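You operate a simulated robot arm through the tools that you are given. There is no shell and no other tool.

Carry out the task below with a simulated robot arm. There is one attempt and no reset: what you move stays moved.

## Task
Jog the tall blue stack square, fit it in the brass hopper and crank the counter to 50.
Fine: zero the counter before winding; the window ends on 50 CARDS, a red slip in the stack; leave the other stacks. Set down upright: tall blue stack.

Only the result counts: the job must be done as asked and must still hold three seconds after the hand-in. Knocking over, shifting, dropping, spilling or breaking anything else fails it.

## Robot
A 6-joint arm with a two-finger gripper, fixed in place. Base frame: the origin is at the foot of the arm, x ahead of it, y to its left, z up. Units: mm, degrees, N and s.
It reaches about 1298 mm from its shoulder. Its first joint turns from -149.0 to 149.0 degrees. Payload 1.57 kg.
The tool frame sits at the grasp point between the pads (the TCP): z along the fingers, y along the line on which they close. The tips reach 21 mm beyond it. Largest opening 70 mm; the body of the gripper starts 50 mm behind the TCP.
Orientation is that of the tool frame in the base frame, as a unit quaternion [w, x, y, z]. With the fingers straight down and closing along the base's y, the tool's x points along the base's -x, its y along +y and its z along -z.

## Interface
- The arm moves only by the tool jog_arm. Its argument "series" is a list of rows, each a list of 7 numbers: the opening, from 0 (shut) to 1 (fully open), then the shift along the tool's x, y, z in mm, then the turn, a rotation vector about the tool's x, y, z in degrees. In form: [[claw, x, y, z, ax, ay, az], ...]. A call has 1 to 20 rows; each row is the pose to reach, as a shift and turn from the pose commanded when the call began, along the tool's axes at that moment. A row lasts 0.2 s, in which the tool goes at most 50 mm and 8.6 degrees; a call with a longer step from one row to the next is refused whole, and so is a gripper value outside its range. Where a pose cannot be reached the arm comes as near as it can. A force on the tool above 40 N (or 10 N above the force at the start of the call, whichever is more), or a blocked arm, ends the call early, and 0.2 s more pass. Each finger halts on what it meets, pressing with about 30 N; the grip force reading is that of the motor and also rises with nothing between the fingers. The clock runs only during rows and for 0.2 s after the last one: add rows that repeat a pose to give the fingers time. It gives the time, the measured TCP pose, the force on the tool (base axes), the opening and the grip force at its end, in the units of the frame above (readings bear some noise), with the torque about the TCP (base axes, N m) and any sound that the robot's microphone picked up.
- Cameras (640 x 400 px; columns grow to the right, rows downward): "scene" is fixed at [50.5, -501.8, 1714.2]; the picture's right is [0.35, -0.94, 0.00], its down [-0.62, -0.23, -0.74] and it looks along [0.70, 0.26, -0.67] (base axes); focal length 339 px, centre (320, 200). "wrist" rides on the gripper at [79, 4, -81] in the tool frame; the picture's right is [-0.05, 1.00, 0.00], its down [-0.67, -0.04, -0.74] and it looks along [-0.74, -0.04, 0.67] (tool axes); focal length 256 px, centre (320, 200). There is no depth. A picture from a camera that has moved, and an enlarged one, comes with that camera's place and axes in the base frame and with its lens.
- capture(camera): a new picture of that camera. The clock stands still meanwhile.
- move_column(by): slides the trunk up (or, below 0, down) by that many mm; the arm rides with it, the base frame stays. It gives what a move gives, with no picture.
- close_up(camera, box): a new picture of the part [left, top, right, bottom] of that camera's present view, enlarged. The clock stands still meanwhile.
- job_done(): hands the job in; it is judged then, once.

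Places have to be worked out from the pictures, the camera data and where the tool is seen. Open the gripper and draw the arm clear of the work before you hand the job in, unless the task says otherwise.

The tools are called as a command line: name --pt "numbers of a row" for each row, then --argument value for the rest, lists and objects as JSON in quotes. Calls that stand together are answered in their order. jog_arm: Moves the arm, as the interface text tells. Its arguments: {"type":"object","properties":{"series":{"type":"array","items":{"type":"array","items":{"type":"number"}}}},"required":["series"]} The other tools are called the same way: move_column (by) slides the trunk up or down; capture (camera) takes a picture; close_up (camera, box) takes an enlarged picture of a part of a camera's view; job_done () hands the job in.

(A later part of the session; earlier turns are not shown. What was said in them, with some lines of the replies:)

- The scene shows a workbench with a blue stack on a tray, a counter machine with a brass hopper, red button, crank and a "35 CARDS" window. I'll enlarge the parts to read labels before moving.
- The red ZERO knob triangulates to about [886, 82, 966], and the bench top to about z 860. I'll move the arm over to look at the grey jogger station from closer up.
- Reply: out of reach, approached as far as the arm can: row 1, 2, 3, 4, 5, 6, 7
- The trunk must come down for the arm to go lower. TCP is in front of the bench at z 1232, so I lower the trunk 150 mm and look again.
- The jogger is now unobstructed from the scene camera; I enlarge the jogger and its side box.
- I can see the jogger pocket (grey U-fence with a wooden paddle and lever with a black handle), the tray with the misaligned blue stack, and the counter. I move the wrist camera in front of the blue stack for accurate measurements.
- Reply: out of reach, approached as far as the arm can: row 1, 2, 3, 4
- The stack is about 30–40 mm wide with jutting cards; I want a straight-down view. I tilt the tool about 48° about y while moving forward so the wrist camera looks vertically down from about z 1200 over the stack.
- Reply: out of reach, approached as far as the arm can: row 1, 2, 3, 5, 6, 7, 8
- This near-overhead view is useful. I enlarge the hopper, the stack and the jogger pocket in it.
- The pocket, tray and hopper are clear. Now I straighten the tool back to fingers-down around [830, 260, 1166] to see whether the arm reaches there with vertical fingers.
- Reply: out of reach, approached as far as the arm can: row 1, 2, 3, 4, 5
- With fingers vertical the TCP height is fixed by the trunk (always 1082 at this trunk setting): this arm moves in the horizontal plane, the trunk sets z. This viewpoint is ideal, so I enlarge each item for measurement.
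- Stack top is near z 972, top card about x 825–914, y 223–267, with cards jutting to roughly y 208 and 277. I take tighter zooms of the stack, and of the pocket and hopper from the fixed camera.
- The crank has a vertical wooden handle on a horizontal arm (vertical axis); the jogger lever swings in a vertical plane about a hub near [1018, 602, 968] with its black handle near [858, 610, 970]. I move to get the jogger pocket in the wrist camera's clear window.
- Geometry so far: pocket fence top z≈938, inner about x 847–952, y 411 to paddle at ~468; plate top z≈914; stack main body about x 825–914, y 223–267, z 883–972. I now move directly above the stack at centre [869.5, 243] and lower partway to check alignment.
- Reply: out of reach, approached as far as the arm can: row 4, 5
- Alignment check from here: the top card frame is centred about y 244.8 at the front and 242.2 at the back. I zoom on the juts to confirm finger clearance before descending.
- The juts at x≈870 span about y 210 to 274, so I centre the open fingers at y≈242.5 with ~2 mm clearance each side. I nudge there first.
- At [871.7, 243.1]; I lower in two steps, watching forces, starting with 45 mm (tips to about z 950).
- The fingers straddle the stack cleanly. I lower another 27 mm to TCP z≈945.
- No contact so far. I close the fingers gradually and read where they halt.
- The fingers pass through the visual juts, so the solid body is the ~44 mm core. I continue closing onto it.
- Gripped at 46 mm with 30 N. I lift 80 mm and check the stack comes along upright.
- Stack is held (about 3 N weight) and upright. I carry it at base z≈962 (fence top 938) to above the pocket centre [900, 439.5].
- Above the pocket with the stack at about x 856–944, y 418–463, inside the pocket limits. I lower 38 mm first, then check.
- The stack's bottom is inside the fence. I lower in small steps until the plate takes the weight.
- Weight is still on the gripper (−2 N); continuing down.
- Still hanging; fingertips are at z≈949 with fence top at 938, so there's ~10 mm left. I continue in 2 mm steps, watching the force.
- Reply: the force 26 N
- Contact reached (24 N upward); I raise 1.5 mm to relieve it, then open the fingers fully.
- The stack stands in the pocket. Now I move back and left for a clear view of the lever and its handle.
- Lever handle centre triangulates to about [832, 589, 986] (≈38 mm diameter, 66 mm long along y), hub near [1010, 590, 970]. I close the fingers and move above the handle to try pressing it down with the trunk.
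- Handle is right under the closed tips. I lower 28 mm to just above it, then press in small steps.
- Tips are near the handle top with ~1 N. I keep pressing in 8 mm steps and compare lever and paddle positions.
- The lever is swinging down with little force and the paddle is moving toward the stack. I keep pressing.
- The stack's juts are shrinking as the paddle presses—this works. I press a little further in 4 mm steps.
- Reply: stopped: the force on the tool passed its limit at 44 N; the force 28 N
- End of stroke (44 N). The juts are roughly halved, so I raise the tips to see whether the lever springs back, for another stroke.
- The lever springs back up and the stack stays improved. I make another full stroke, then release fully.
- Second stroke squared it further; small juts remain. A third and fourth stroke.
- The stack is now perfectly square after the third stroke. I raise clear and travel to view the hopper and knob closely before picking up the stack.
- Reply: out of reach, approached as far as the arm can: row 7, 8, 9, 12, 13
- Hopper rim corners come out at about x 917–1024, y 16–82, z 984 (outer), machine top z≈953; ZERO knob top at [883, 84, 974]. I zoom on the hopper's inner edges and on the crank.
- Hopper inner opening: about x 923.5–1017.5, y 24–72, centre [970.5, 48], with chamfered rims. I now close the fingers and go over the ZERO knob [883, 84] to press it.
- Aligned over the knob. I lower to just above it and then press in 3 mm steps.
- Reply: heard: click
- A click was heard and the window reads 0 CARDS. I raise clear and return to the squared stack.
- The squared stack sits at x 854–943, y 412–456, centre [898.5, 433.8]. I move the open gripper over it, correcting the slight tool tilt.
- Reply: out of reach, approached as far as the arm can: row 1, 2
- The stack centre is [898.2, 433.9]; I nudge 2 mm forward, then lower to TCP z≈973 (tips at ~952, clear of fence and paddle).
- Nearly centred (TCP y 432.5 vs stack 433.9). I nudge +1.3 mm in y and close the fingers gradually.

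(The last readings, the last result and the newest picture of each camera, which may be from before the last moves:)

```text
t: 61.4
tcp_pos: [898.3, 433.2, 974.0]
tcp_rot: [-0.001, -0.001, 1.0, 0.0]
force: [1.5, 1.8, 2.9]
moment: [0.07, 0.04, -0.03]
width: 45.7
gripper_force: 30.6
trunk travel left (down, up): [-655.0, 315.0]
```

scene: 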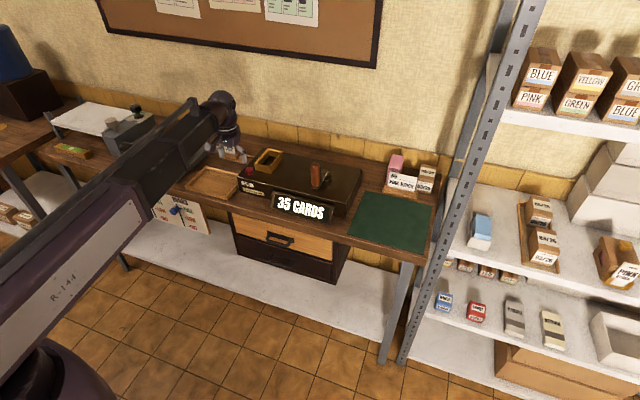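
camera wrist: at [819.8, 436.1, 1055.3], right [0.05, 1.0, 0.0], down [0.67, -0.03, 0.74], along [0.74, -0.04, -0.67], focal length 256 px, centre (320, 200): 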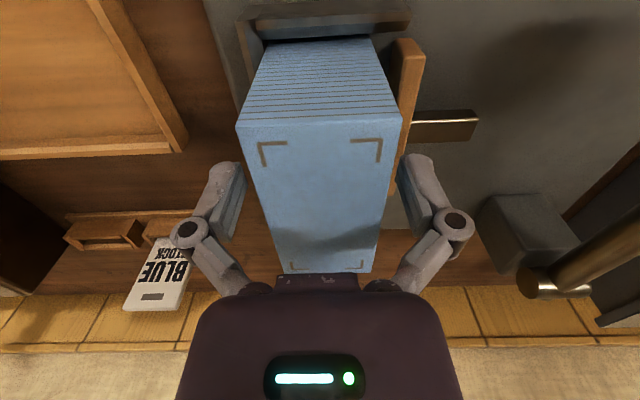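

Gripped at 45.7 mm, 30 N. I lift 95 mm so the base (~1003) clears the hopper rim and everything on the way.

move_column --by 95

capture --camera "wrist"

close_up --camera "scene" --box '[130, 90, 250, 180]'

```text
t: 62.7
tcp_pos: [899.4, 434.1, 1069.2]
tcp_rot: [-0.001, -0.001, 1.0, 0.0]
force: [-0.9, 0.0, -2.1]
moment: [0.01, 0.01, -0.01]
width: 45.8
gripper_force: 30.5
trunk travel left (down, up): [-750.0, 220.0]
```

```text
taken
camera wrist: at [820.4, 437.4, 1149.8], right [0.05, 1.0, 0.0], down [0.67, -0.03, 0.74], along [0.74, -0.04, -0.67], focal length 256 px, centre (320, 200)
```

wrist: 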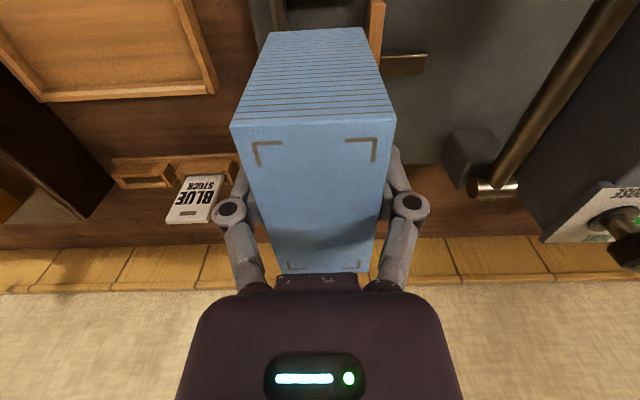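

```text
4.44 times, centred on (190, 135) of scene
camera zoom: at [50.5, -501.8, 1714.2], right [0.35, -0.94, 0.0], down [-0.62, -0.23, -0.74], along [0.7, 0.26, -0.67], focal length 1508 px, centre (898, 489)
```

zoom: 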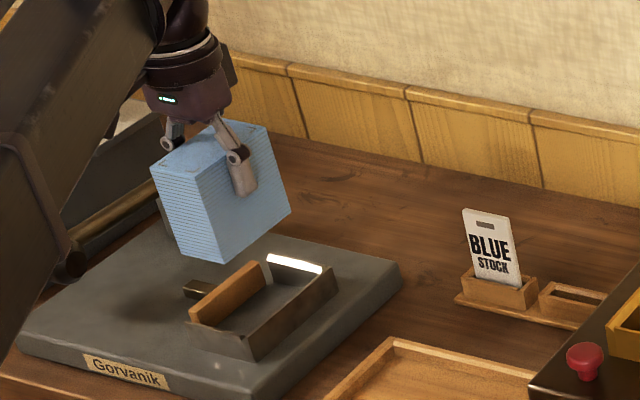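

Stack held upright. I carry it over to above the hopper centre [970.5, 48].

jog_arm --pt "0.5 0 -15 0 0 0 0" --pt "0.5 0 -45 0 0 0 0" --pt "0.5 0 -80 0 0 0 0" --pt "0.5 0 -115 0 0 0 0" --pt "0.5 0 -150 0 0 0 0" --pt "0.5 0 -185 0 0 0 0" --pt "0.5 0 -220 0 0 0 0" --pt "0.5 -5 -255 0 0 0 0" --pt "0.5 -15 -290 0 0 0 0" --pt "0.5 -30 -325 0 0 0 0" --pt "0.5 -48 -355 0 0 0 0" --pt "0.5 -64 -378 0 0 0 0" --pt "0.5 -71 -386 0 0 0 0" --pt "0.5 -71 -386 0 0 0 0" --pt "0.5 -71 -386 0 0 0 0"

capture --camera "wrist"

close_up --camera "scene" --box '[220, 100, 320, 200]'

```text
t: 65.9
tcp_pos: [967.9, 48.5, 1068.9]
tcp_rot: [-0.001, 0.0, 1.0, 0.0]
force: [-0.4, 0.2, -2.8]
moment: [0.02, 0.06, 0.0]
width: 45.6
gripper_force: 30.3
out of reach, approached as far as the arm can: row 3
trunk travel left (down, up): [-750.0, 220.0]
```

```text
taken
camera wrist: at [890.7, 52.0, 1150.0], right [0.05, 1.0, 0.0], down [0.67, -0.03, 0.74], along [0.74, -0.04, -0.67], focal length 256 px, centre (320, 200)
```

wrist: 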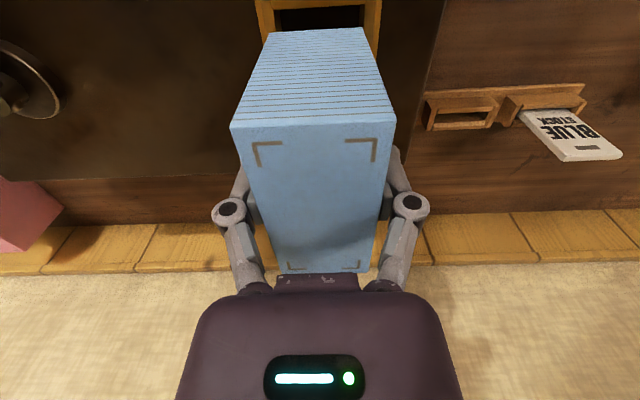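

```text
4.00 times, centred on (270, 150) of scene
camera zoom: at [50.5, -501.8, 1714.2], right [0.35, -0.94, 0.0], down [-0.62, -0.23, -0.74], along [0.7, 0.26, -0.67], focal length 1357 px, centre (520, 400)
```

zoom: 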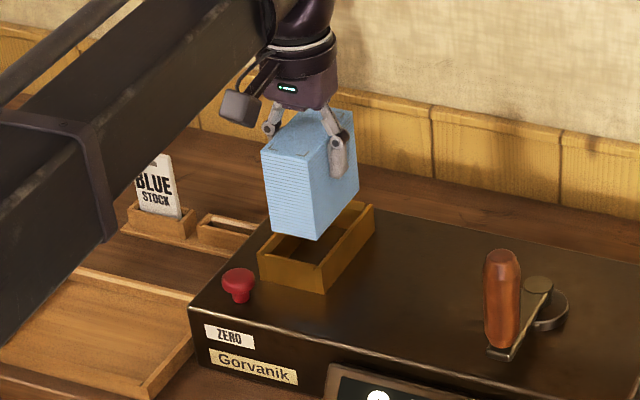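

Above the hopper. I zoom on the region where the stack's bottom meets the hopper to verify lateral centring before lowering.

close_up --camera "wrist" --box '[240, 0, 400, 100]'

close_up --camera "scene" --box '[250, 125, 300, 175]'

```text
4.00 times, centred on (320, 50) of wrist
camera zoom: at [890.7, 52.0, 1150.0], right [0.05, 1.0, 0.0], down [0.67, -0.03, 0.74], along [0.74, -0.04, -0.67], focal length 1024 px, centre (320, 800)
```

zoom: 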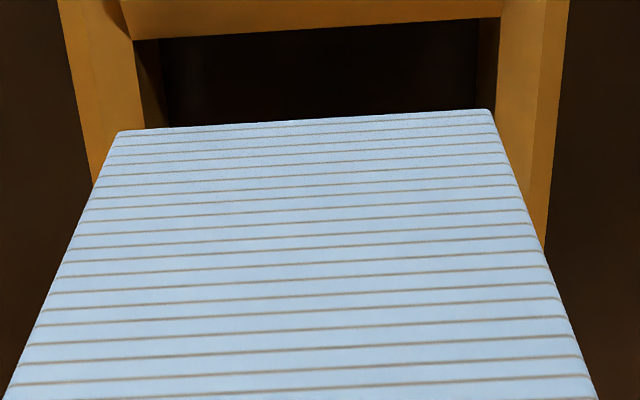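

```text
8.00 times, centred on (275, 150) of scene
camera zoom: at [50.5, -501.8, 1714.2], right [0.35, -0.94, 0.0], down [-0.62, -0.23, -0.74], along [0.7, 0.26, -0.67], focal length 2714 px, centre (680, 600)
```

zoom: 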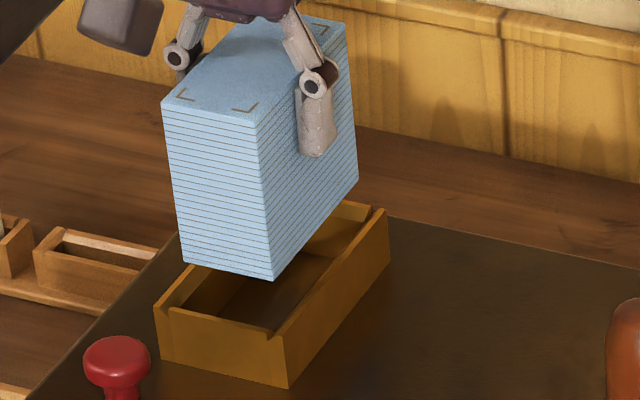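

By my numbers the stack bottom is at x≈926.9–1015, y≈26–70 and base z≈1009, centred within ~1 mm on the hopper opening. I lower 22 mm and check again.

move_column --by -22

close_up --camera "wrist" --box '[240, 0, 400, 100]'

close_up --camera "scene" --box '[250, 125, 300, 175]'

```text
t: 66.6
tcp_pos: [969.1, 48.5, 1047.1]
tcp_rot: [-0.001, 0.0, 1.0, 0.001]
force: [-0.1, 0.2, -2.2]
moment: [0.0, 0.0, 0.02]
width: 45.6
gripper_force: 30.1
trunk travel left (down, up): [-728.0, 242.0]
```

```text
4.00 times, centred on (320, 50) of wrist
camera zoom: at [890.5, 52.1, 1128.1], right [0.05, 1.0, 0.0], down [0.67, -0.03, 0.74], along [0.74, -0.04, -0.67], focal length 1024 px, centre (320, 800)
```

zoom: 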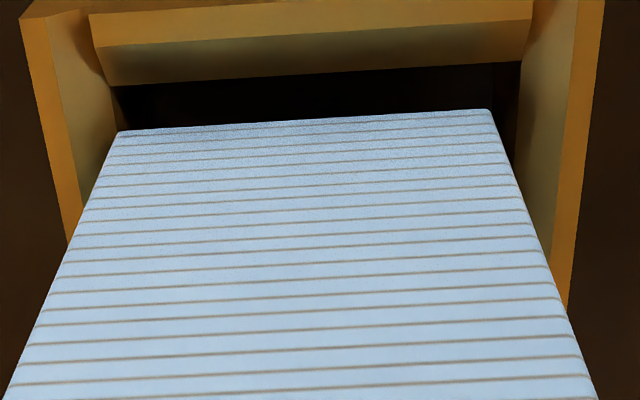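

```text
8.00 times, centred on (275, 150) of scene
camera zoom: at [50.5, -501.8, 1714.2], right [0.35, -0.94, 0.0], down [-0.62, -0.23, -0.74], along [0.7, 0.26, -0.67], focal length 2714 px, centre (680, 600)
```

zoom: 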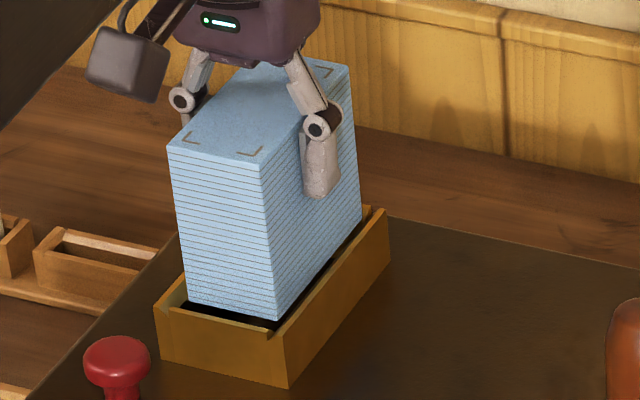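

The stack's bottom is just above the rim; the opening centre is y≈49.2 while the stack is at 48.2. I shift +1 mm in y and lower into the hopper.

jog_arm --pt "0.5 0 1 0 0 0 0" --pt "0.5 0 1 0 0 0 0"

move_column --by -12

close_up --camera "wrist" --box '[240, 0, 400, 100]'

```text
t: 67.2
tcp_pos: [968.7, 48.8, 1047.1]
tcp_rot: [-0.001, 0.0, 1.0, 0.0]
force: [-0.1, 0.2, -3.5]
moment: [0.0, -0.04, -0.01]
width: 45.7
gripper_force: 30.3
trunk travel left (down, up): [-728.0, 242.0]
```

```text
t: 67.8
tcp_pos: [968.9, 49.4, 1034.9]
tcp_rot: [-0.001, -0.001, 1.0, 0.001]
force: [-0.5, 1.2, -2.1]
moment: [0.01, 0.05, 0.04]
width: 45.7
gripper_force: 30.0
trunk travel left (down, up): [-716.0, 254.0]
```

```text
4.00 times, centred on (320, 50) of wrist
camera zoom: at [890.5, 53.3, 1116.0], right [0.05, 1.0, 0.0], down [0.67, -0.03, 0.74], along [0.74, -0.04, -0.67], focal length 1024 px, centre (320, 800)
```

zoom: 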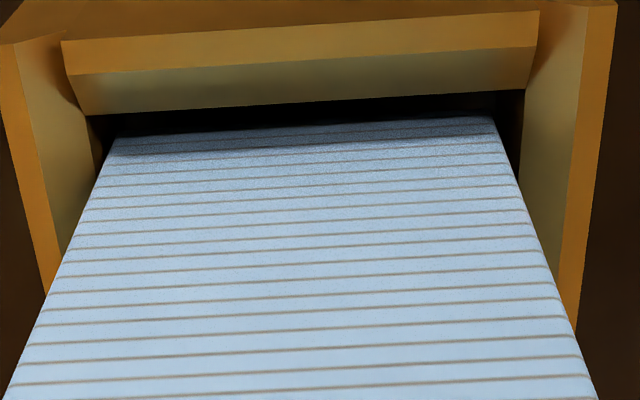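

The stack is entering centred with no contact force. I continue lowering.

move_column --by -12

move_column --by -5

move_column --by -2

close_up --camera "scene" --box '[250, 125, 300, 175]'

```text
t: 68.4
tcp_pos: [969.3, 50.0, 1022.6]
tcp_rot: [-0.002, 0.0, 1.0, -0.001]
force: [0.0, 0.6, -2.0]
moment: [-0.03, 0.0, 0.0]
width: 45.7
gripper_force: 29.7
trunk travel left (down, up): [-704.0, 266.0]
```

```text
t: 68.9
tcp_pos: [969.1, 48.6, 1018.9]
tcp_rot: [-0.002, 0.001, 1.0, 0.0]
force: [3.5, 1.1, 13.1]
moment: [-0.03, 0.33, 0.01]
width: 45.7
gripper_force: 30.1
trunk travel left (down, up): [-699.0, 271.0]
```

```text
t: 69.5
tcp_pos: [967.2, 48.8, 1016.5]
tcp_rot: [0.0, -0.001, 1.0, 0.0]
force: [7.5, 0.3, 22.9]
moment: [-0.01, -0.19, -0.01]
width: 45.7
gripper_force: 30.0
trunk travel left (down, up): [-697.0, 273.0]
```

```text
8.00 times, centred on (275, 150) of scene
camera zoom: at [50.5, -501.8, 1714.2], right [0.35, -0.94, 0.0], down [-0.62, -0.23, -0.74], along [0.7, 0.26, -0.67], focal length 2714 px, centre (680, 600)
```

zoom: 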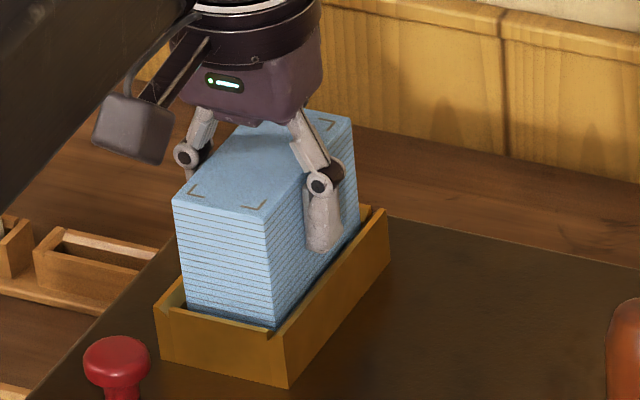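

Floor contact at TCP z≈1019 (23 N after 2 mm more, same stiffness as the earlier table contact). I relieve 2 mm and open the fingers.

move_column --by 2.5

jog_arm --pt "0.66 0 0 0 0 0 0" --pt "0.7 0 0 0 0 0 0" --pt "0.8 0 0 0 0 0 0" --pt "0.9 0 0 0 0 0 0" --pt "1 0 0 0 0 0 0" --pt "1 0 0 0 0 0 0" --pt "1 0 0 0 0 0 0"

close_up --camera "scene" --box '[250, 125, 300, 175]'

capture --camera "wrist"

```text
t: 70.0
tcp_pos: [968.0, 49.8, 1018.0]
tcp_rot: [-0.002, 0.0, 1.0, 0.0]
force: [1.1, -0.1, -2.1]
moment: [-0.01, 0.02, -0.01]
width: 45.7
gripper_force: 29.9
trunk travel left (down, up): [-700.0, 270.0]
```

```text
t: 71.6
tcp_pos: [969.4, 51.2, 1017.7]
tcp_rot: [-0.001, 0.0, 1.0, 0.0]
force: [-0.2, 0.5, 0.7]
moment: [0.03, -0.04, 0.01]
width: 70.0
gripper_force: 0.0
trunk travel left (down, up): [-700.0, 270.0]
```

```text
8.00 times, centred on (275, 150) of scene
camera zoom: at [50.5, -501.8, 1714.2], right [0.35, -0.94, 0.0], down [-0.62, -0.23, -0.74], along [0.7, 0.26, -0.67], focal length 2714 px, centre (680, 600)
```

zoom: 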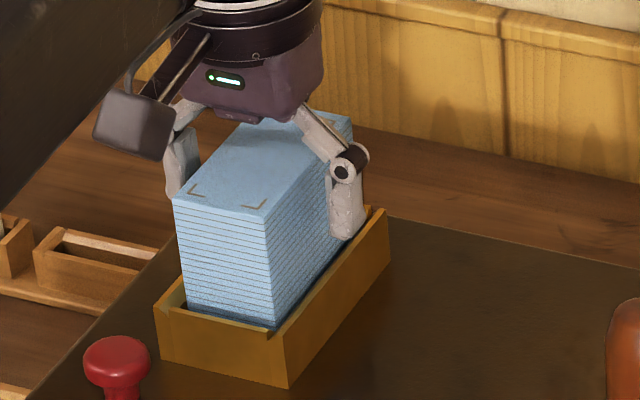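

```text
taken
camera wrist: at [890.4, 53.3, 1099.7], right [0.05, 1.0, 0.0], down [0.67, -0.03, 0.74], along [0.74, -0.04, -0.67], focal length 256 px, centre (320, 200)
```

wrist: 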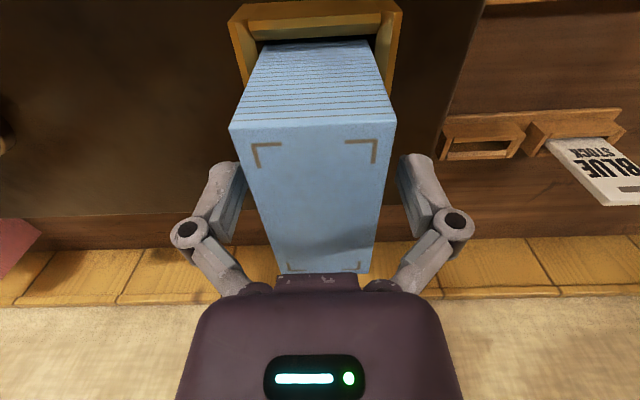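

Released; the stack stands upright in the hopper. I raise well clear (the crank handle reaches ~z 1060) and move to look at the crank.

move_column --by 115

jog_arm --pt "1 25 -20 0 0 0 0" --pt "1 60 -45 0 0 0 0" --pt "1 100 -75 0 0 0 0" --pt "1 135 -105 0 0 0 0" --pt "1 165 -140 0 0 0 0" --pt "1 185 -180 0 0 0 0" --pt "1 195 -215 0 0 0 0" --pt "1 195 -215 0 0 0 0"

capture --camera "wrist"

close_up --camera "wrist" --box '[230, 80, 410, 280]'

capture --camera "scene"

```text
t: 73.0
tcp_pos: [969.2, 48.7, 1133.1]
tcp_rot: [-0.001, 0.0, 1.0, 0.0]
force: [0.3, 0.5, 0.2]
moment: [-0.03, 0.01, -0.01]
width: 69.8
gripper_force: 0.0
trunk travel left (down, up): [-815.0, 155.0]
```

```text
t: 74.8
tcp_pos: [774.0, -167.5, 1133.0]
tcp_rot: [-0.001, -0.001, 1.0, 0.0]
force: [0.0, 0.2, -0.7]
moment: [-0.02, 0.04, -0.03]
width: 70.1
gripper_force: 0.1
out of reach, approached as far as the arm can: row 4
trunk travel left (down, up): [-815.0, 155.0]
```

```text
taken
camera wrist: at [695.7, -163.4, 1214.8], right [0.05, 1.0, 0.0], down [0.67, -0.03, 0.74], along [0.74, -0.04, -0.67], focal length 256 px, centre (320, 200)
```

wrist: 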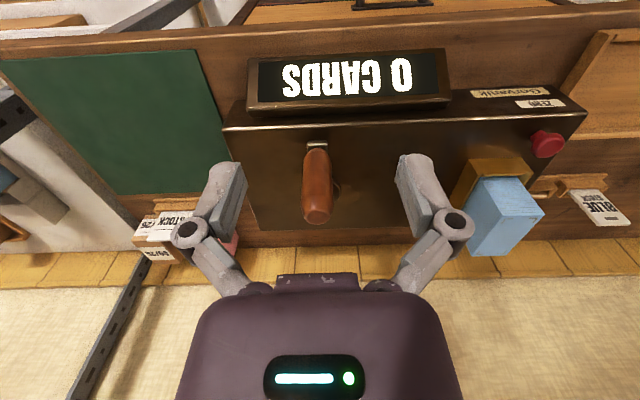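

```text
2.00 times, centred on (320, 180) of wrist
camera zoom: at [695.7, -163.4, 1214.8], right [0.05, 1.0, 0.0], down [0.67, -0.03, 0.74], along [0.74, -0.04, -0.67], focal length 512 px, centre (320, 240)
```

zoom: 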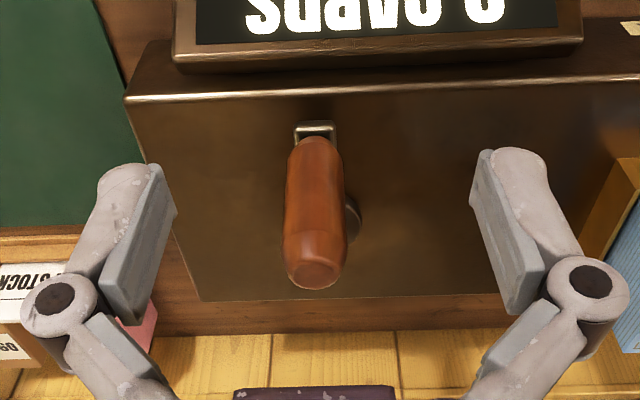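

```text
taken
```

scene: 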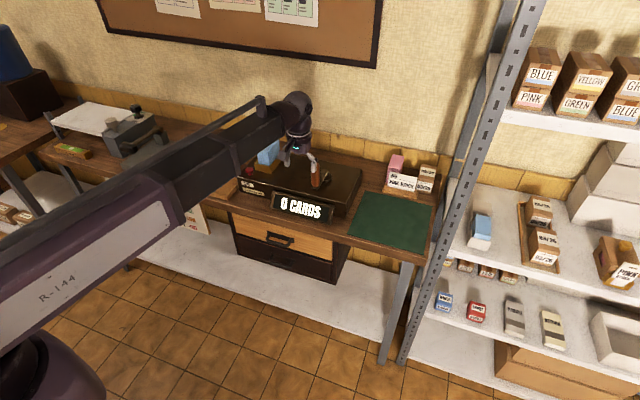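

Handle top is about [869, −175, 1073], hub near [950, −170]. I move the camera more directly above to measure the crank geometry accurately.

jog_arm --pt "1 -35 0 0 0 0 0" --pt "1 -70 0 0 0 0 0" --pt "1 -86 0 0 0 0 0" --pt "1 -86 0 0 0 0 0"

capture --camera "wrist"

close_up --camera "wrist" --box '[230, 20, 410, 240]'

close_up --camera "scene" --box '[240, 130, 350, 220]'

```text
t: 75.8
tcp_pos: [860.3, -166.7, 1133.6]
tcp_rot: [-0.002, -0.001, 1.0, 0.0]
force: [0.6, 0.6, -0.6]
moment: [0.01, -0.01, -0.03]
width: 69.9
gripper_force: 0.1
trunk travel left (down, up): [-815.0, 155.0]
```

```text
taken
camera wrist: at [781.8, -162.5, 1214.9], right [0.05, 1.0, 0.0], down [0.67, -0.03, 0.74], along [0.74, -0.04, -0.67], focal length 256 px, centre (320, 200)
```

wrist: 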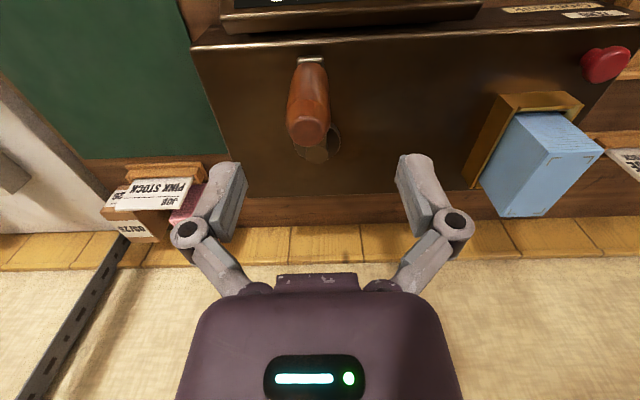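

```text
1.82 times, centred on (320, 130) of wrist
camera zoom: at [781.8, -162.5, 1214.9], right [0.05, 1.0, 0.0], down [0.67, -0.03, 0.74], along [0.74, -0.04, -0.67], focal length 465 px, centre (320, 327)
```

zoom: 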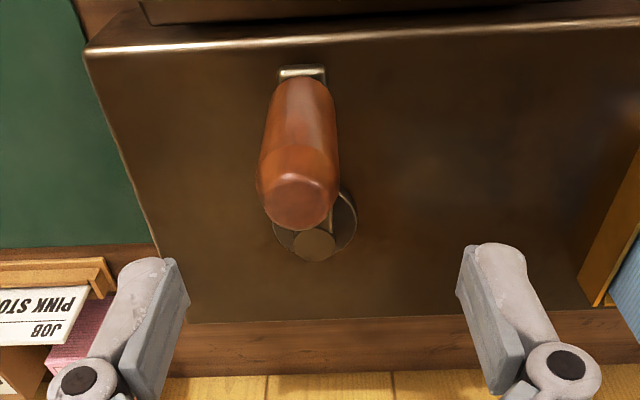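

```text
4.44 times, centred on (295, 175) of scene
camera zoom: at [50.5, -501.8, 1714.2], right [0.35, -0.94, 0.0], down [-0.62, -0.23, -0.74], along [0.7, 0.26, -0.67], focal length 1508 px, centre (431, 311)
```

zoom: 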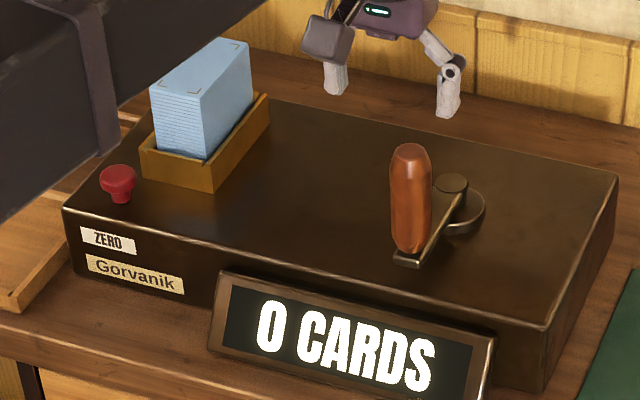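

Crank geometry: hub axis about [959.6, −175], handle axis about [871, −174], radius ≈ 88.6 mm, handle z 980–1075 and ~30 mm thick. I align the open gripper over the handle and lower around it.

jog_arm --pt "1 -10.5 -7.2 0 0 0 0" --pt "1 -10.5 -7.2 0 0 0 0" --pt "1 -10.5 -7.2 0 0 0 0"

move_column --by -30

capture --camera "wrist"

```text
t: 76.6
tcp_pos: [869.9, -174.3, 1134.1]
tcp_rot: [-0.001, -0.001, 1.0, 0.0]
force: [0.6, -0.5, 0.1]
moment: [0.0, -0.01, -0.03]
width: 70.1
gripper_force: 0.1
trunk travel left (down, up): [-815.0, 155.0]
```

```text
t: 77.4
tcp_pos: [869.8, -174.5, 1104.3]
tcp_rot: [-0.001, -0.001, 1.0, 0.001]
force: [0.0, 0.1, 0.8]
moment: [0.02, 0.0, -0.02]
width: 69.7
gripper_force: 0.1
trunk travel left (down, up): [-785.0, 185.0]
```

```text
taken
camera wrist: at [791.7, -170.5, 1184.7], right [0.05, 1.0, 0.0], down [0.67, -0.03, 0.74], along [0.74, -0.04, -0.67], focal length 256 px, centre (320, 200)
```

wrist: 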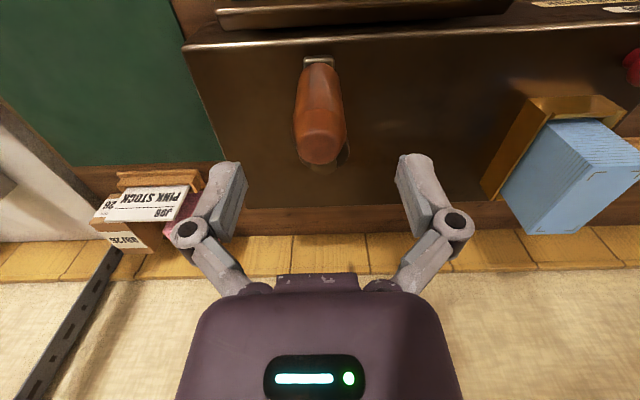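

The handle is centred between the fingers. I lower to TCP z≈1046 and close on it.

move_column --by -58

jog_arm --pt "0.85 -1 0 0 0 0 0" --pt "0.7 -1 0 0 0 0 0" --pt "0.55 -1 0 0 0 0 0" --pt "0.45 -1 0 0 0 0 0" --pt "0.35 -1 0 0 0 0 0" --pt "0.25 -1 0 0 0 0 0" --pt "0.25 -1 0 0 0 0 0"

capture --camera "wrist"

close_up --camera "scene" --box '[240, 130, 350, 220]'

```text
t: 78.4
tcp_pos: [870.7, -174.3, 1044.6]
tcp_rot: [-0.001, 0.0, 1.0, 0.0]
force: [0.2, 0.3, 1.2]
moment: [0.02, 0.02, 0.01]
width: 70.3
gripper_force: 0.1
trunk travel left (down, up): [-727.0, 243.0]
```

```text
t: 80.0
tcp_pos: [870.1, -174.4, 1044.4]
tcp_rot: [-0.001, 0.0, 1.0, 0.0]
force: [-0.6, -1.2, 0.7]
moment: [0.0, 0.02, 0.01]
width: 30.1
gripper_force: 31.6
trunk travel left (down, up): [-727.0, 243.0]
```

```text
taken
camera wrist: at [792.5, -170.7, 1126.8], right [0.05, 1.0, 0.0], down [0.67, -0.03, 0.74], along [0.74, -0.04, -0.67], focal length 256 px, centre (320, 200)
```

wrist: 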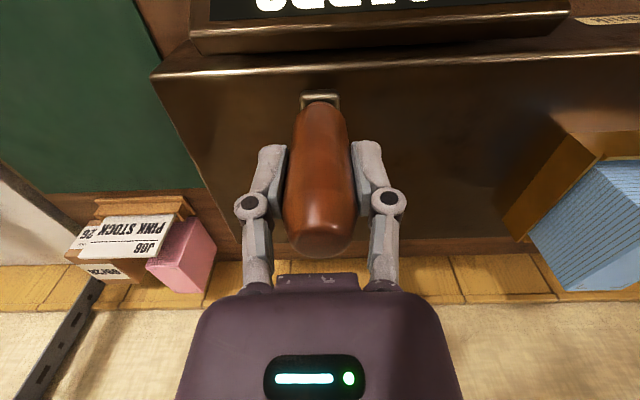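

```text
4.44 times, centred on (295, 175) of scene
camera zoom: at [50.5, -501.8, 1714.2], right [0.35, -0.94, 0.0], down [-0.62, -0.23, -0.74], along [0.7, 0.26, -0.67], focal length 1508 px, centre (431, 311)
```

zoom: 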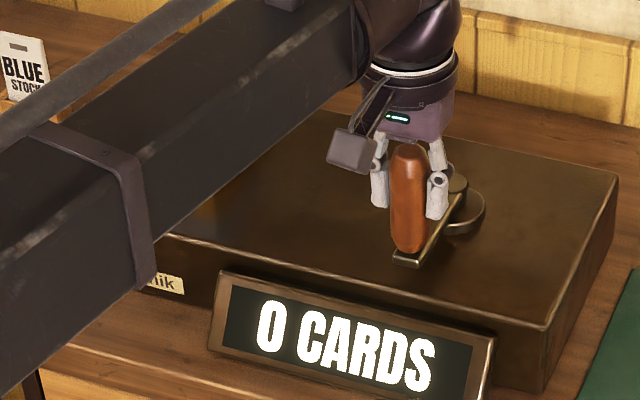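

Handle gripped at 30 mm. I try a small clockwise arc (36°, handle toward +y first) and read the window.

jog_arm --pt "0.25 -1.1 13.9 0 0 0 0" --pt "0.25 -4.3 27.4 0 0 0 0" --pt "0.25 -9.7 40.2 0 0 0 0" --pt "0.25 -16.9 52.1 0 0 0 0" --pt "0.25 -16.9 52.1 0 0 0 0"

close_up --camera "scene" --box '[240, 120, 360, 220]'

capture --camera "wrist"

```text
t: 81.2
tcp_pos: [889.1, -122.0, 1046.0]
tcp_rot: [0.0, 0.0, 1.0, 0.0]
force: [3.7, -1.5, 3.7]
moment: [0.01, 0.69, 0.01]
width: 30.0
gripper_force: 32.1
trunk travel left (down, up): [-727.0, 243.0]
```

```text
4.00 times, centred on (300, 170) of scene
camera zoom: at [50.5, -501.8, 1714.2], right [0.35, -0.94, 0.0], down [-0.62, -0.23, -0.74], along [0.7, 0.26, -0.67], focal length 1357 px, centre (400, 320)
```

zoom: 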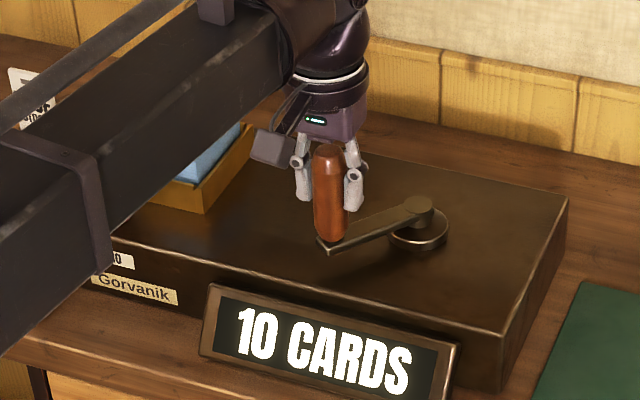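

```text
taken
camera wrist: at [810.2, -118.1, 1126.7], right [0.05, 1.0, 0.0], down [0.67, -0.03, 0.74], along [0.74, -0.04, -0.67], focal length 256 px, centre (320, 200)
```

wrist: 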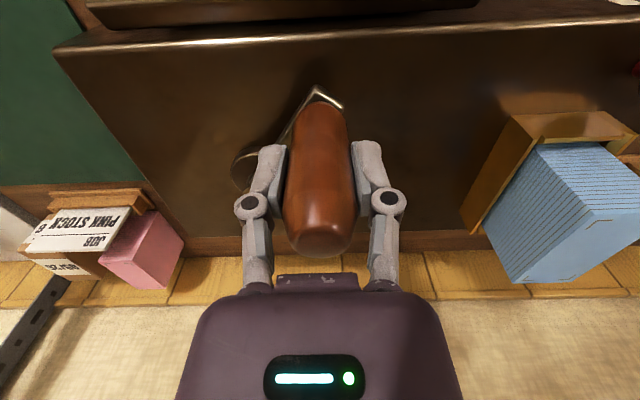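

36° of arc gave exactly 10 CARDS, so it's 3.6° per card and 50 is a half turn. Forces are small. I continue clockwise to 90° (expect 25).

jog_arm --pt "0.25 -9.0 10.6 0 0 0 0" --pt "0.25 -19.6 19.6 0 0 0 0" --pt "0.25 -31.5 26.9 0 0 0 0" --pt "0.25 -44.3 32.2 0 0 0 0" --pt "0.25 -57.8 35.4 0 0 0 0" --pt "0.25 -71.7 36.5 0 0 0 0" --pt "0.25 -71.7 36.5 0 0 0 0"

close_up --camera "scene" --box '[240, 120, 360, 220]'

capture --camera "wrist"

```text
t: 82.8
tcp_pos: [959.5, -86.7, 1044.5]
tcp_rot: [-0.001, 0.0, 1.0, 0.0]
force: [1.3, -3.4, 1.9]
moment: [0.0, 0.2, -0.02]
width: 30.2
gripper_force: 31.9
trunk travel left (down, up): [-727.0, 243.0]
```

```text
4.00 times, centred on (300, 170) of scene
camera zoom: at [50.5, -501.8, 1714.2], right [0.35, -0.94, 0.0], down [-0.62, -0.23, -0.74], along [0.7, 0.26, -0.67], focal length 1357 px, centre (400, 320)
```

zoom: 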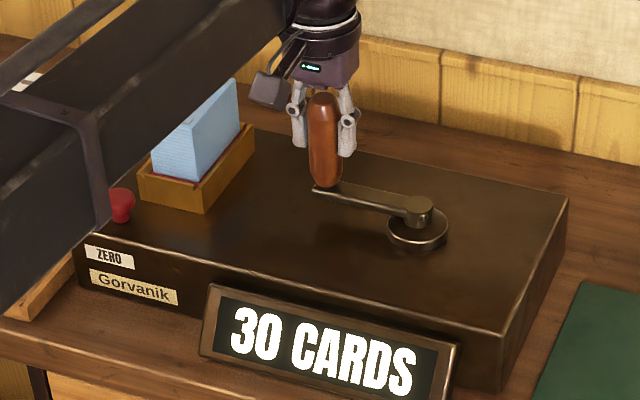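

```text
taken
camera wrist: at [881.2, -83.2, 1126.8], right [0.05, 1.0, 0.0], down [0.67, -0.04, 0.74], along [0.74, -0.04, -0.67], focal length 256 px, centre (320, 200)
```

wrist: 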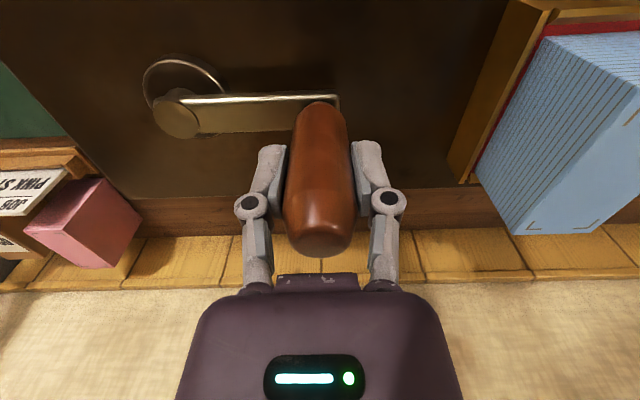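

The window reads 30 at 90° and a red slip is now in the stack, so it counts in steps (10 per 30° or 5 per 15°). I continue carefully to about 124° and read again.

jog_arm --pt "0.25 -13.9 -1.1 0 0 0 0" --pt "0.25 -27.4 -4.3 0 0 0 0" --pt "0.25 -40.2 -9.7 0 0 0 0" --pt "0.25 -49.5 -15.1 0 0 0 0" --pt "0.25 -49.5 -15.1 0 0 0 0"

close_up --camera "scene" --box '[240, 120, 360, 220]'

capture --camera "wrist"

```text
t: 84.0
tcp_pos: [1008.4, -102.7, 1046.3]
tcp_rot: [-0.002, 0.0, 1.0, 0.0]
force: [-9.5, -13.1, -6.1]
moment: [-0.34, 0.28, 0.03]
width: 30.0
gripper_force: 31.3
trunk travel left (down, up): [-727.0, 243.0]
```

```text
4.00 times, centred on (300, 170) of scene
camera zoom: at [50.5, -501.8, 1714.2], right [0.35, -0.94, 0.0], down [-0.62, -0.23, -0.74], along [0.7, 0.26, -0.67], focal length 1357 px, centre (400, 320)
```

zoom: 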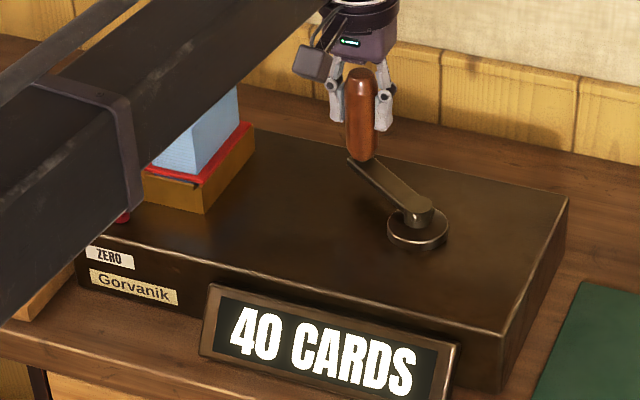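

```text
taken
camera wrist: at [930.1, -98.5, 1126.9], right [0.05, 1.0, 0.0], down [0.67, -0.04, 0.74], along [0.74, -0.04, -0.67], focal length 256 px, centre (320, 200)
```

wrist: 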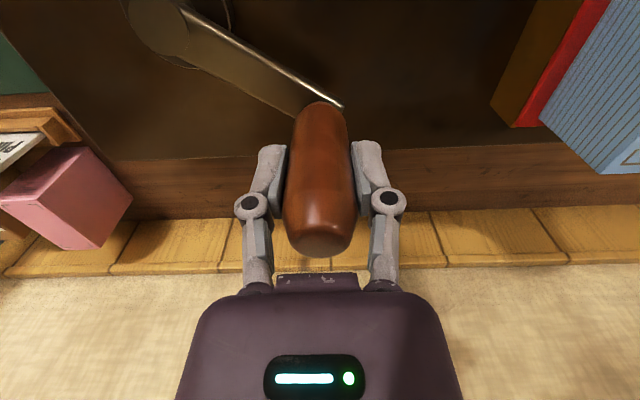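

Reads 40 at ≈125°. The inward force suggests the true radius is ~87 mm with the hub at [958, −174]; I correct the path and go on to ≈141°.

jog_arm --pt "0.25 -4.2 -4.5 0 0 0 0" --pt "0.25 -8.2 -9.5 0 0 0 0" --pt "0.25 -12.5 -13.8 0 0 0 0" --pt "0.25 -16.5 -18.3 0 0 0 0" --pt "0.25 -16.5 -18.3 0 0 0 0"

close_up --camera "scene" --box '[240, 120, 360, 220]'

close_up --camera "wrist" --box '[440, 0, 640, 200]'

```text
t: 85.2
tcp_pos: [1026.2, -119.3, 1045.8]
tcp_rot: [-0.001, 0.001, 1.0, 0.0]
force: [-7.9, -6.1, -4.9]
moment: [0.08, 0.94, -0.03]
width: 29.8
gripper_force: 31.7
trunk travel left (down, up): [-727.0, 243.0]
```

```text
4.00 times, centred on (300, 170) of scene
camera zoom: at [50.5, -501.8, 1714.2], right [0.35, -0.94, 0.0], down [-0.62, -0.23, -0.74], along [0.7, 0.26, -0.67], focal length 1357 px, centre (400, 320)
```

zoom: 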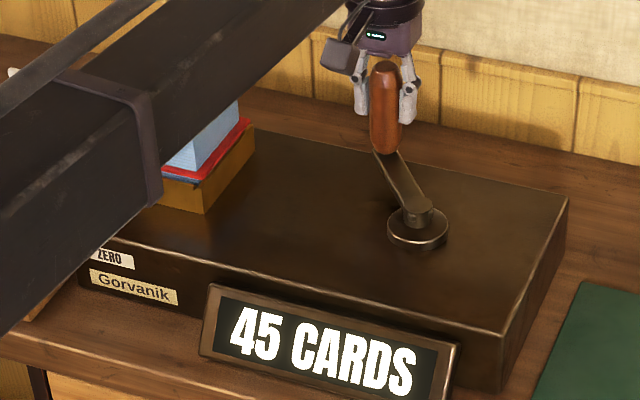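

```text
2.00 times, centred on (540, 100) of wrist
camera zoom: at [948.1, -115.1, 1126.8], right [0.05, 1.0, 0.0], down [0.67, -0.04, 0.74], along [0.74, -0.04, -0.67], focal length 512 px, centre (-120, 400)
```

zoom: 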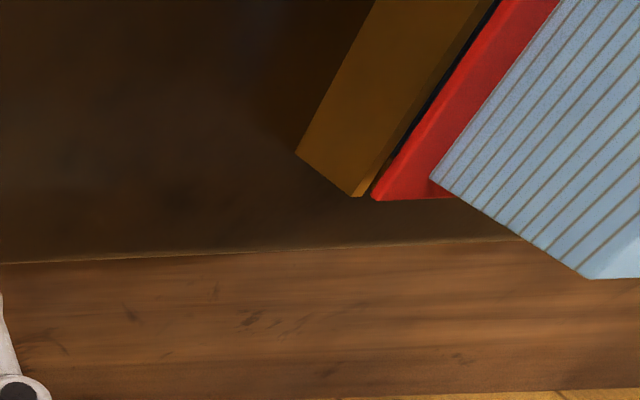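

45 at ≈141°, so it's 5 cards per 15° and 50 spans 150–165°. I advance to about 156°, mid-window, and read.

jog_arm --pt "0.25 -3.5 -5.0 0 0 0 0" --pt "0.25 -6.6 -10.0 0 0 0 0" --pt "0.25 -9.2 -15.0 0 0 0 0" --pt "0.25 -11.2 -19.5 0 0 0 0" --pt "0.25 -11.2 -19.5 0 0 0 0"

close_up --camera "scene" --box '[240, 120, 360, 220]'

capture --camera "wrist"

```text
t: 86.4
tcp_pos: [1038.5, -136.4, 1045.0]
tcp_rot: [0.0, -0.001, 1.0, 0.001]
force: [8.6, 3.8, 8.3]
moment: [0.31, 0.22, 0.03]
width: 30.1
gripper_force: 32.5
trunk travel left (down, up): [-727.0, 243.0]
```

```text
4.00 times, centred on (300, 170) of scene
camera zoom: at [50.5, -501.8, 1714.2], right [0.35, -0.94, 0.0], down [-0.62, -0.23, -0.74], along [0.7, 0.26, -0.67], focal length 1357 px, centre (400, 320)
```

zoom: 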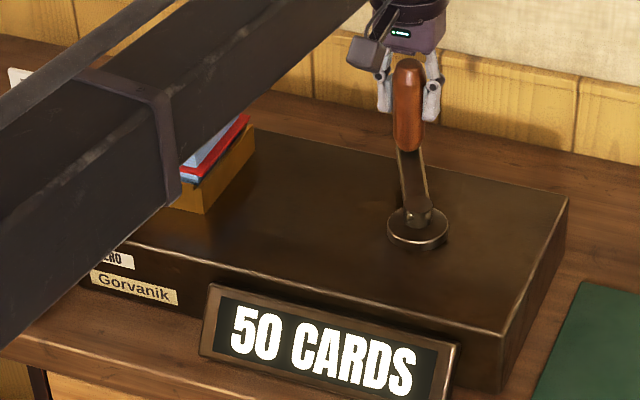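

```text
taken
camera wrist: at [959.6, -133.4, 1126.6], right [0.05, 1.0, 0.0], down [0.67, -0.03, 0.75], along [0.74, -0.04, -0.67], focal length 256 px, centre (320, 200)
```

wrist: 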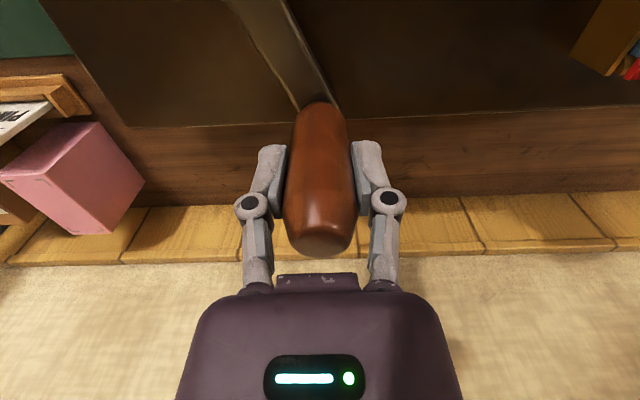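

The window reads 50 CARDS at ≈155°, with negligible tangential load. I open the fingers gently and raise straight up off the handle.

jog_arm --pt "0.45 0 0 0 0 0 0" --pt "0.55 0 0 0 0 0 0" --pt "0.7 0 0 0 0 0 0" --pt "0.85 0 0 0 0 0 0" --pt "1 0 0 0 0 0 0" --pt "1 0 0 0 0 0 0" --pt "1 0 0 0 0 0 0"

close_up --camera "scene" --box '[240, 120, 360, 220]'

capture --camera "wrist"

```text
t: 88.0
tcp_pos: [1037.2, -138.5, 1043.8]
tcp_rot: [-0.001, -0.001, 1.0, 0.0]
force: [-0.5, -0.2, 0.2]
moment: [0.01, -0.01, 0.0]
width: 70.0
gripper_force: 0.0
trunk travel left (down, up): [-727.0, 243.0]
```

```text
4.00 times, centred on (300, 170) of scene
camera zoom: at [50.5, -501.8, 1714.2], right [0.35, -0.94, 0.0], down [-0.62, -0.23, -0.74], along [0.7, 0.26, -0.67], focal length 1357 px, centre (400, 320)
```

zoom: 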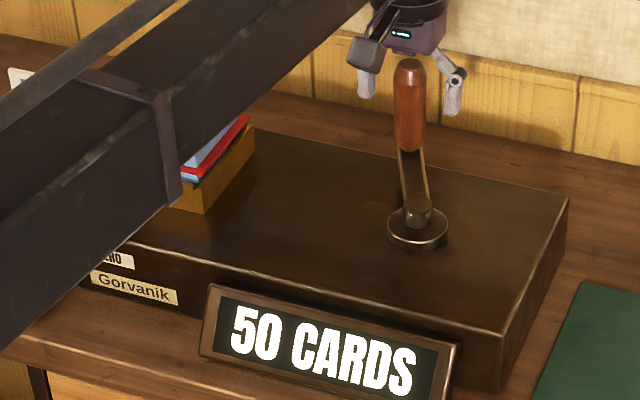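

```text
taken
camera wrist: at [958.5, -134.2, 1126.7], right [0.05, 1.0, 0.0], down [0.67, -0.03, 0.74], along [0.74, -0.04, -0.67], focal length 256 px, centre (320, 200)
```

wrist: 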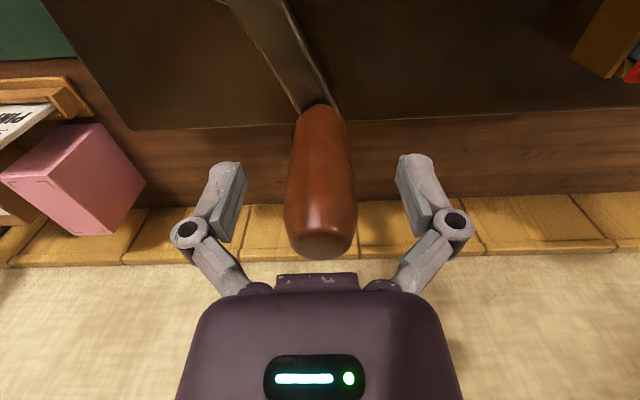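

Still 50 CARDS after release. I raise the trunk 130 mm straight up, then draw the arm back toward the robot, clear of the work.

move_column --by 130

jog_arm --pt "1 30 10 0 0 0 0" --pt "1 70 25 0 0 0 0" --pt "1 112 45 0 0 0 0" --pt "1 155 65 0 0 0 0" --pt "1 198 85 0 0 0 0" --pt "1 240 110 0 0 0 0" --pt "1 282 135 0 0 0 0" --pt "1 322 160 0 0 0 0" --pt "1 360 185 0 0 0 0" --pt "1 400 210 0 0 0 0" --pt "1 430 235 0 0 0 0" --pt "1 450 260 0 0 0 0" --pt "1 450 260 0 0 0 0"

capture --camera "scene"

capture --camera "wrist"

```text
t: 89.5
tcp_pos: [1035.9, -137.6, 1175.7]
tcp_rot: [0.0, 0.0, 1.0, 0.0]
force: [0.0, 0.0, -0.1]
moment: [0.04, 0.03, 0.02]
width: 69.9
gripper_force: 0.0
trunk travel left (down, up): [-857.0, 113.0]
```

```text
t: 92.3
tcp_pos: [589.0, 118.8, 1174.5]
tcp_rot: [-0.001, 0.0, 1.0, 0.001]
force: [-0.9, -0.2, 0.6]
moment: [0.02, 0.0, 0.0]
width: 69.9
gripper_force: 0.1
trunk travel left (down, up): [-857.0, 113.0]
```

```text
taken
```

scene: 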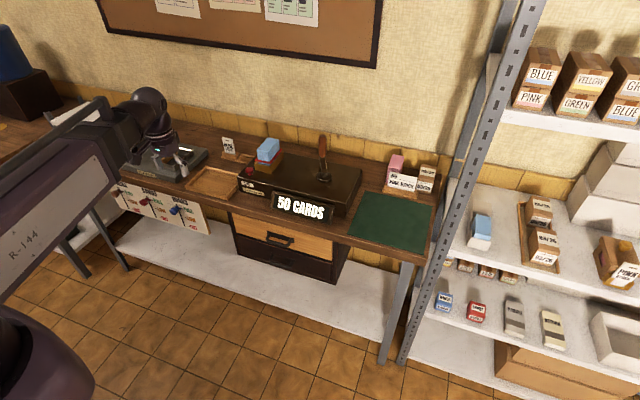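

```text
taken
camera wrist: at [510.0, 123.1, 1256.7], right [0.05, 1.0, 0.0], down [0.67, -0.04, 0.74], along [0.74, -0.04, -0.67], focal length 256 px, centre (320, 200)
```

wrist: 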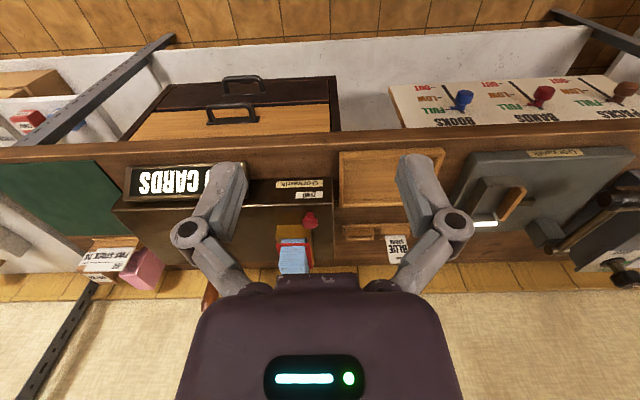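

The arm is back and clear. I zoom in to confirm the counter, the red slip and that the stack stands square in the hopper.

close_up --camera "scene" --box '[225, 125, 355, 225]'

close_up --camera "scene" --box '[245, 130, 295, 180]'

close_up --camera "scene" --box '[110, 110, 260, 210]'

```text
4.00 times, centred on (290, 175) of scene
camera zoom: at [50.5, -501.8, 1714.2], right [0.35, -0.94, 0.0], down [-0.62, -0.23, -0.74], along [0.7, 0.26, -0.67], focal length 1357 px, centre (440, 300)
```

zoom: 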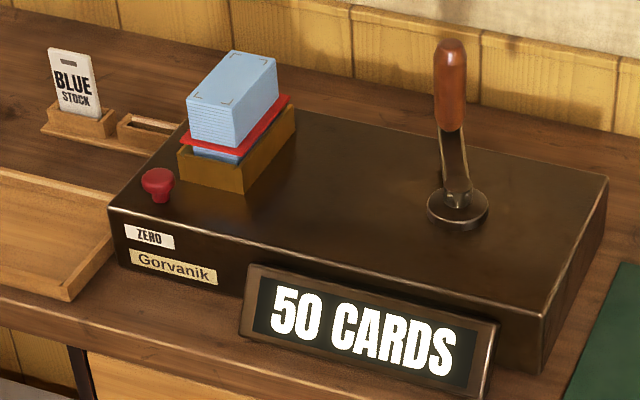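

```text
8.00 times, centred on (270, 155) of scene
camera zoom: at [50.5, -501.8, 1714.2], right [0.35, -0.94, 0.0], down [-0.62, -0.23, -0.74], along [0.7, 0.26, -0.67], focal length 2714 px, centre (720, 560)
```

zoom: 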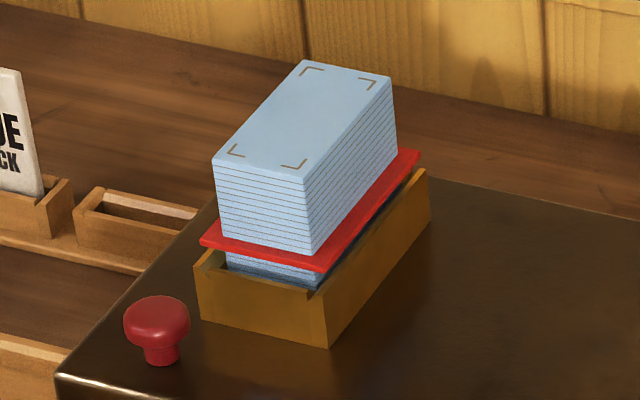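

```text
4.00 times, centred on (185, 160) of scene
camera zoom: at [50.5, -501.8, 1714.2], right [0.35, -0.94, 0.0], down [-0.62, -0.23, -0.74], along [0.7, 0.26, -0.67], focal length 1357 px, centre (860, 360)
```

zoom: 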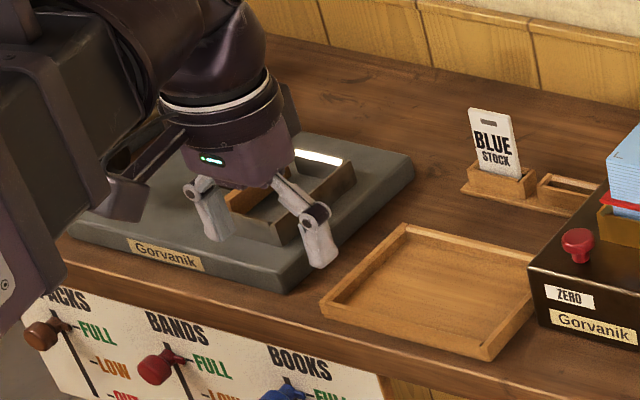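

The window reads 50 CARDS, the red slip is in the square upright stack in the brass hopper, and the other items look undisturbed with the gripper open and clear. I hand the job in.

job_done

```text
The job is handed in.
```

The job is handed in. The tall blue stack is jogged square and stands upright in the brass hopper, with a red slip in it, and the window reads 50 CARDS.

- **Jogging:** I set the stack in the jogger pocket and pressed the lever four times. It was square after the third press.
- **Counter:** I pressed ZERO, and the window showed 0 CARDS, before I loaded the stack and wound the crank. The counter moves five cards every 15 degrees, and I stopped the crank near the middle of the 50 step. The reading held after I let go of the handle.
- **Other items:** I saw no change in the other stacks, the tray or the BLUE STOCK card in the last pictures.

I opened the gripper and drew the arm back before handing in. The hand-in was accepted, but I got no pass or fail result.
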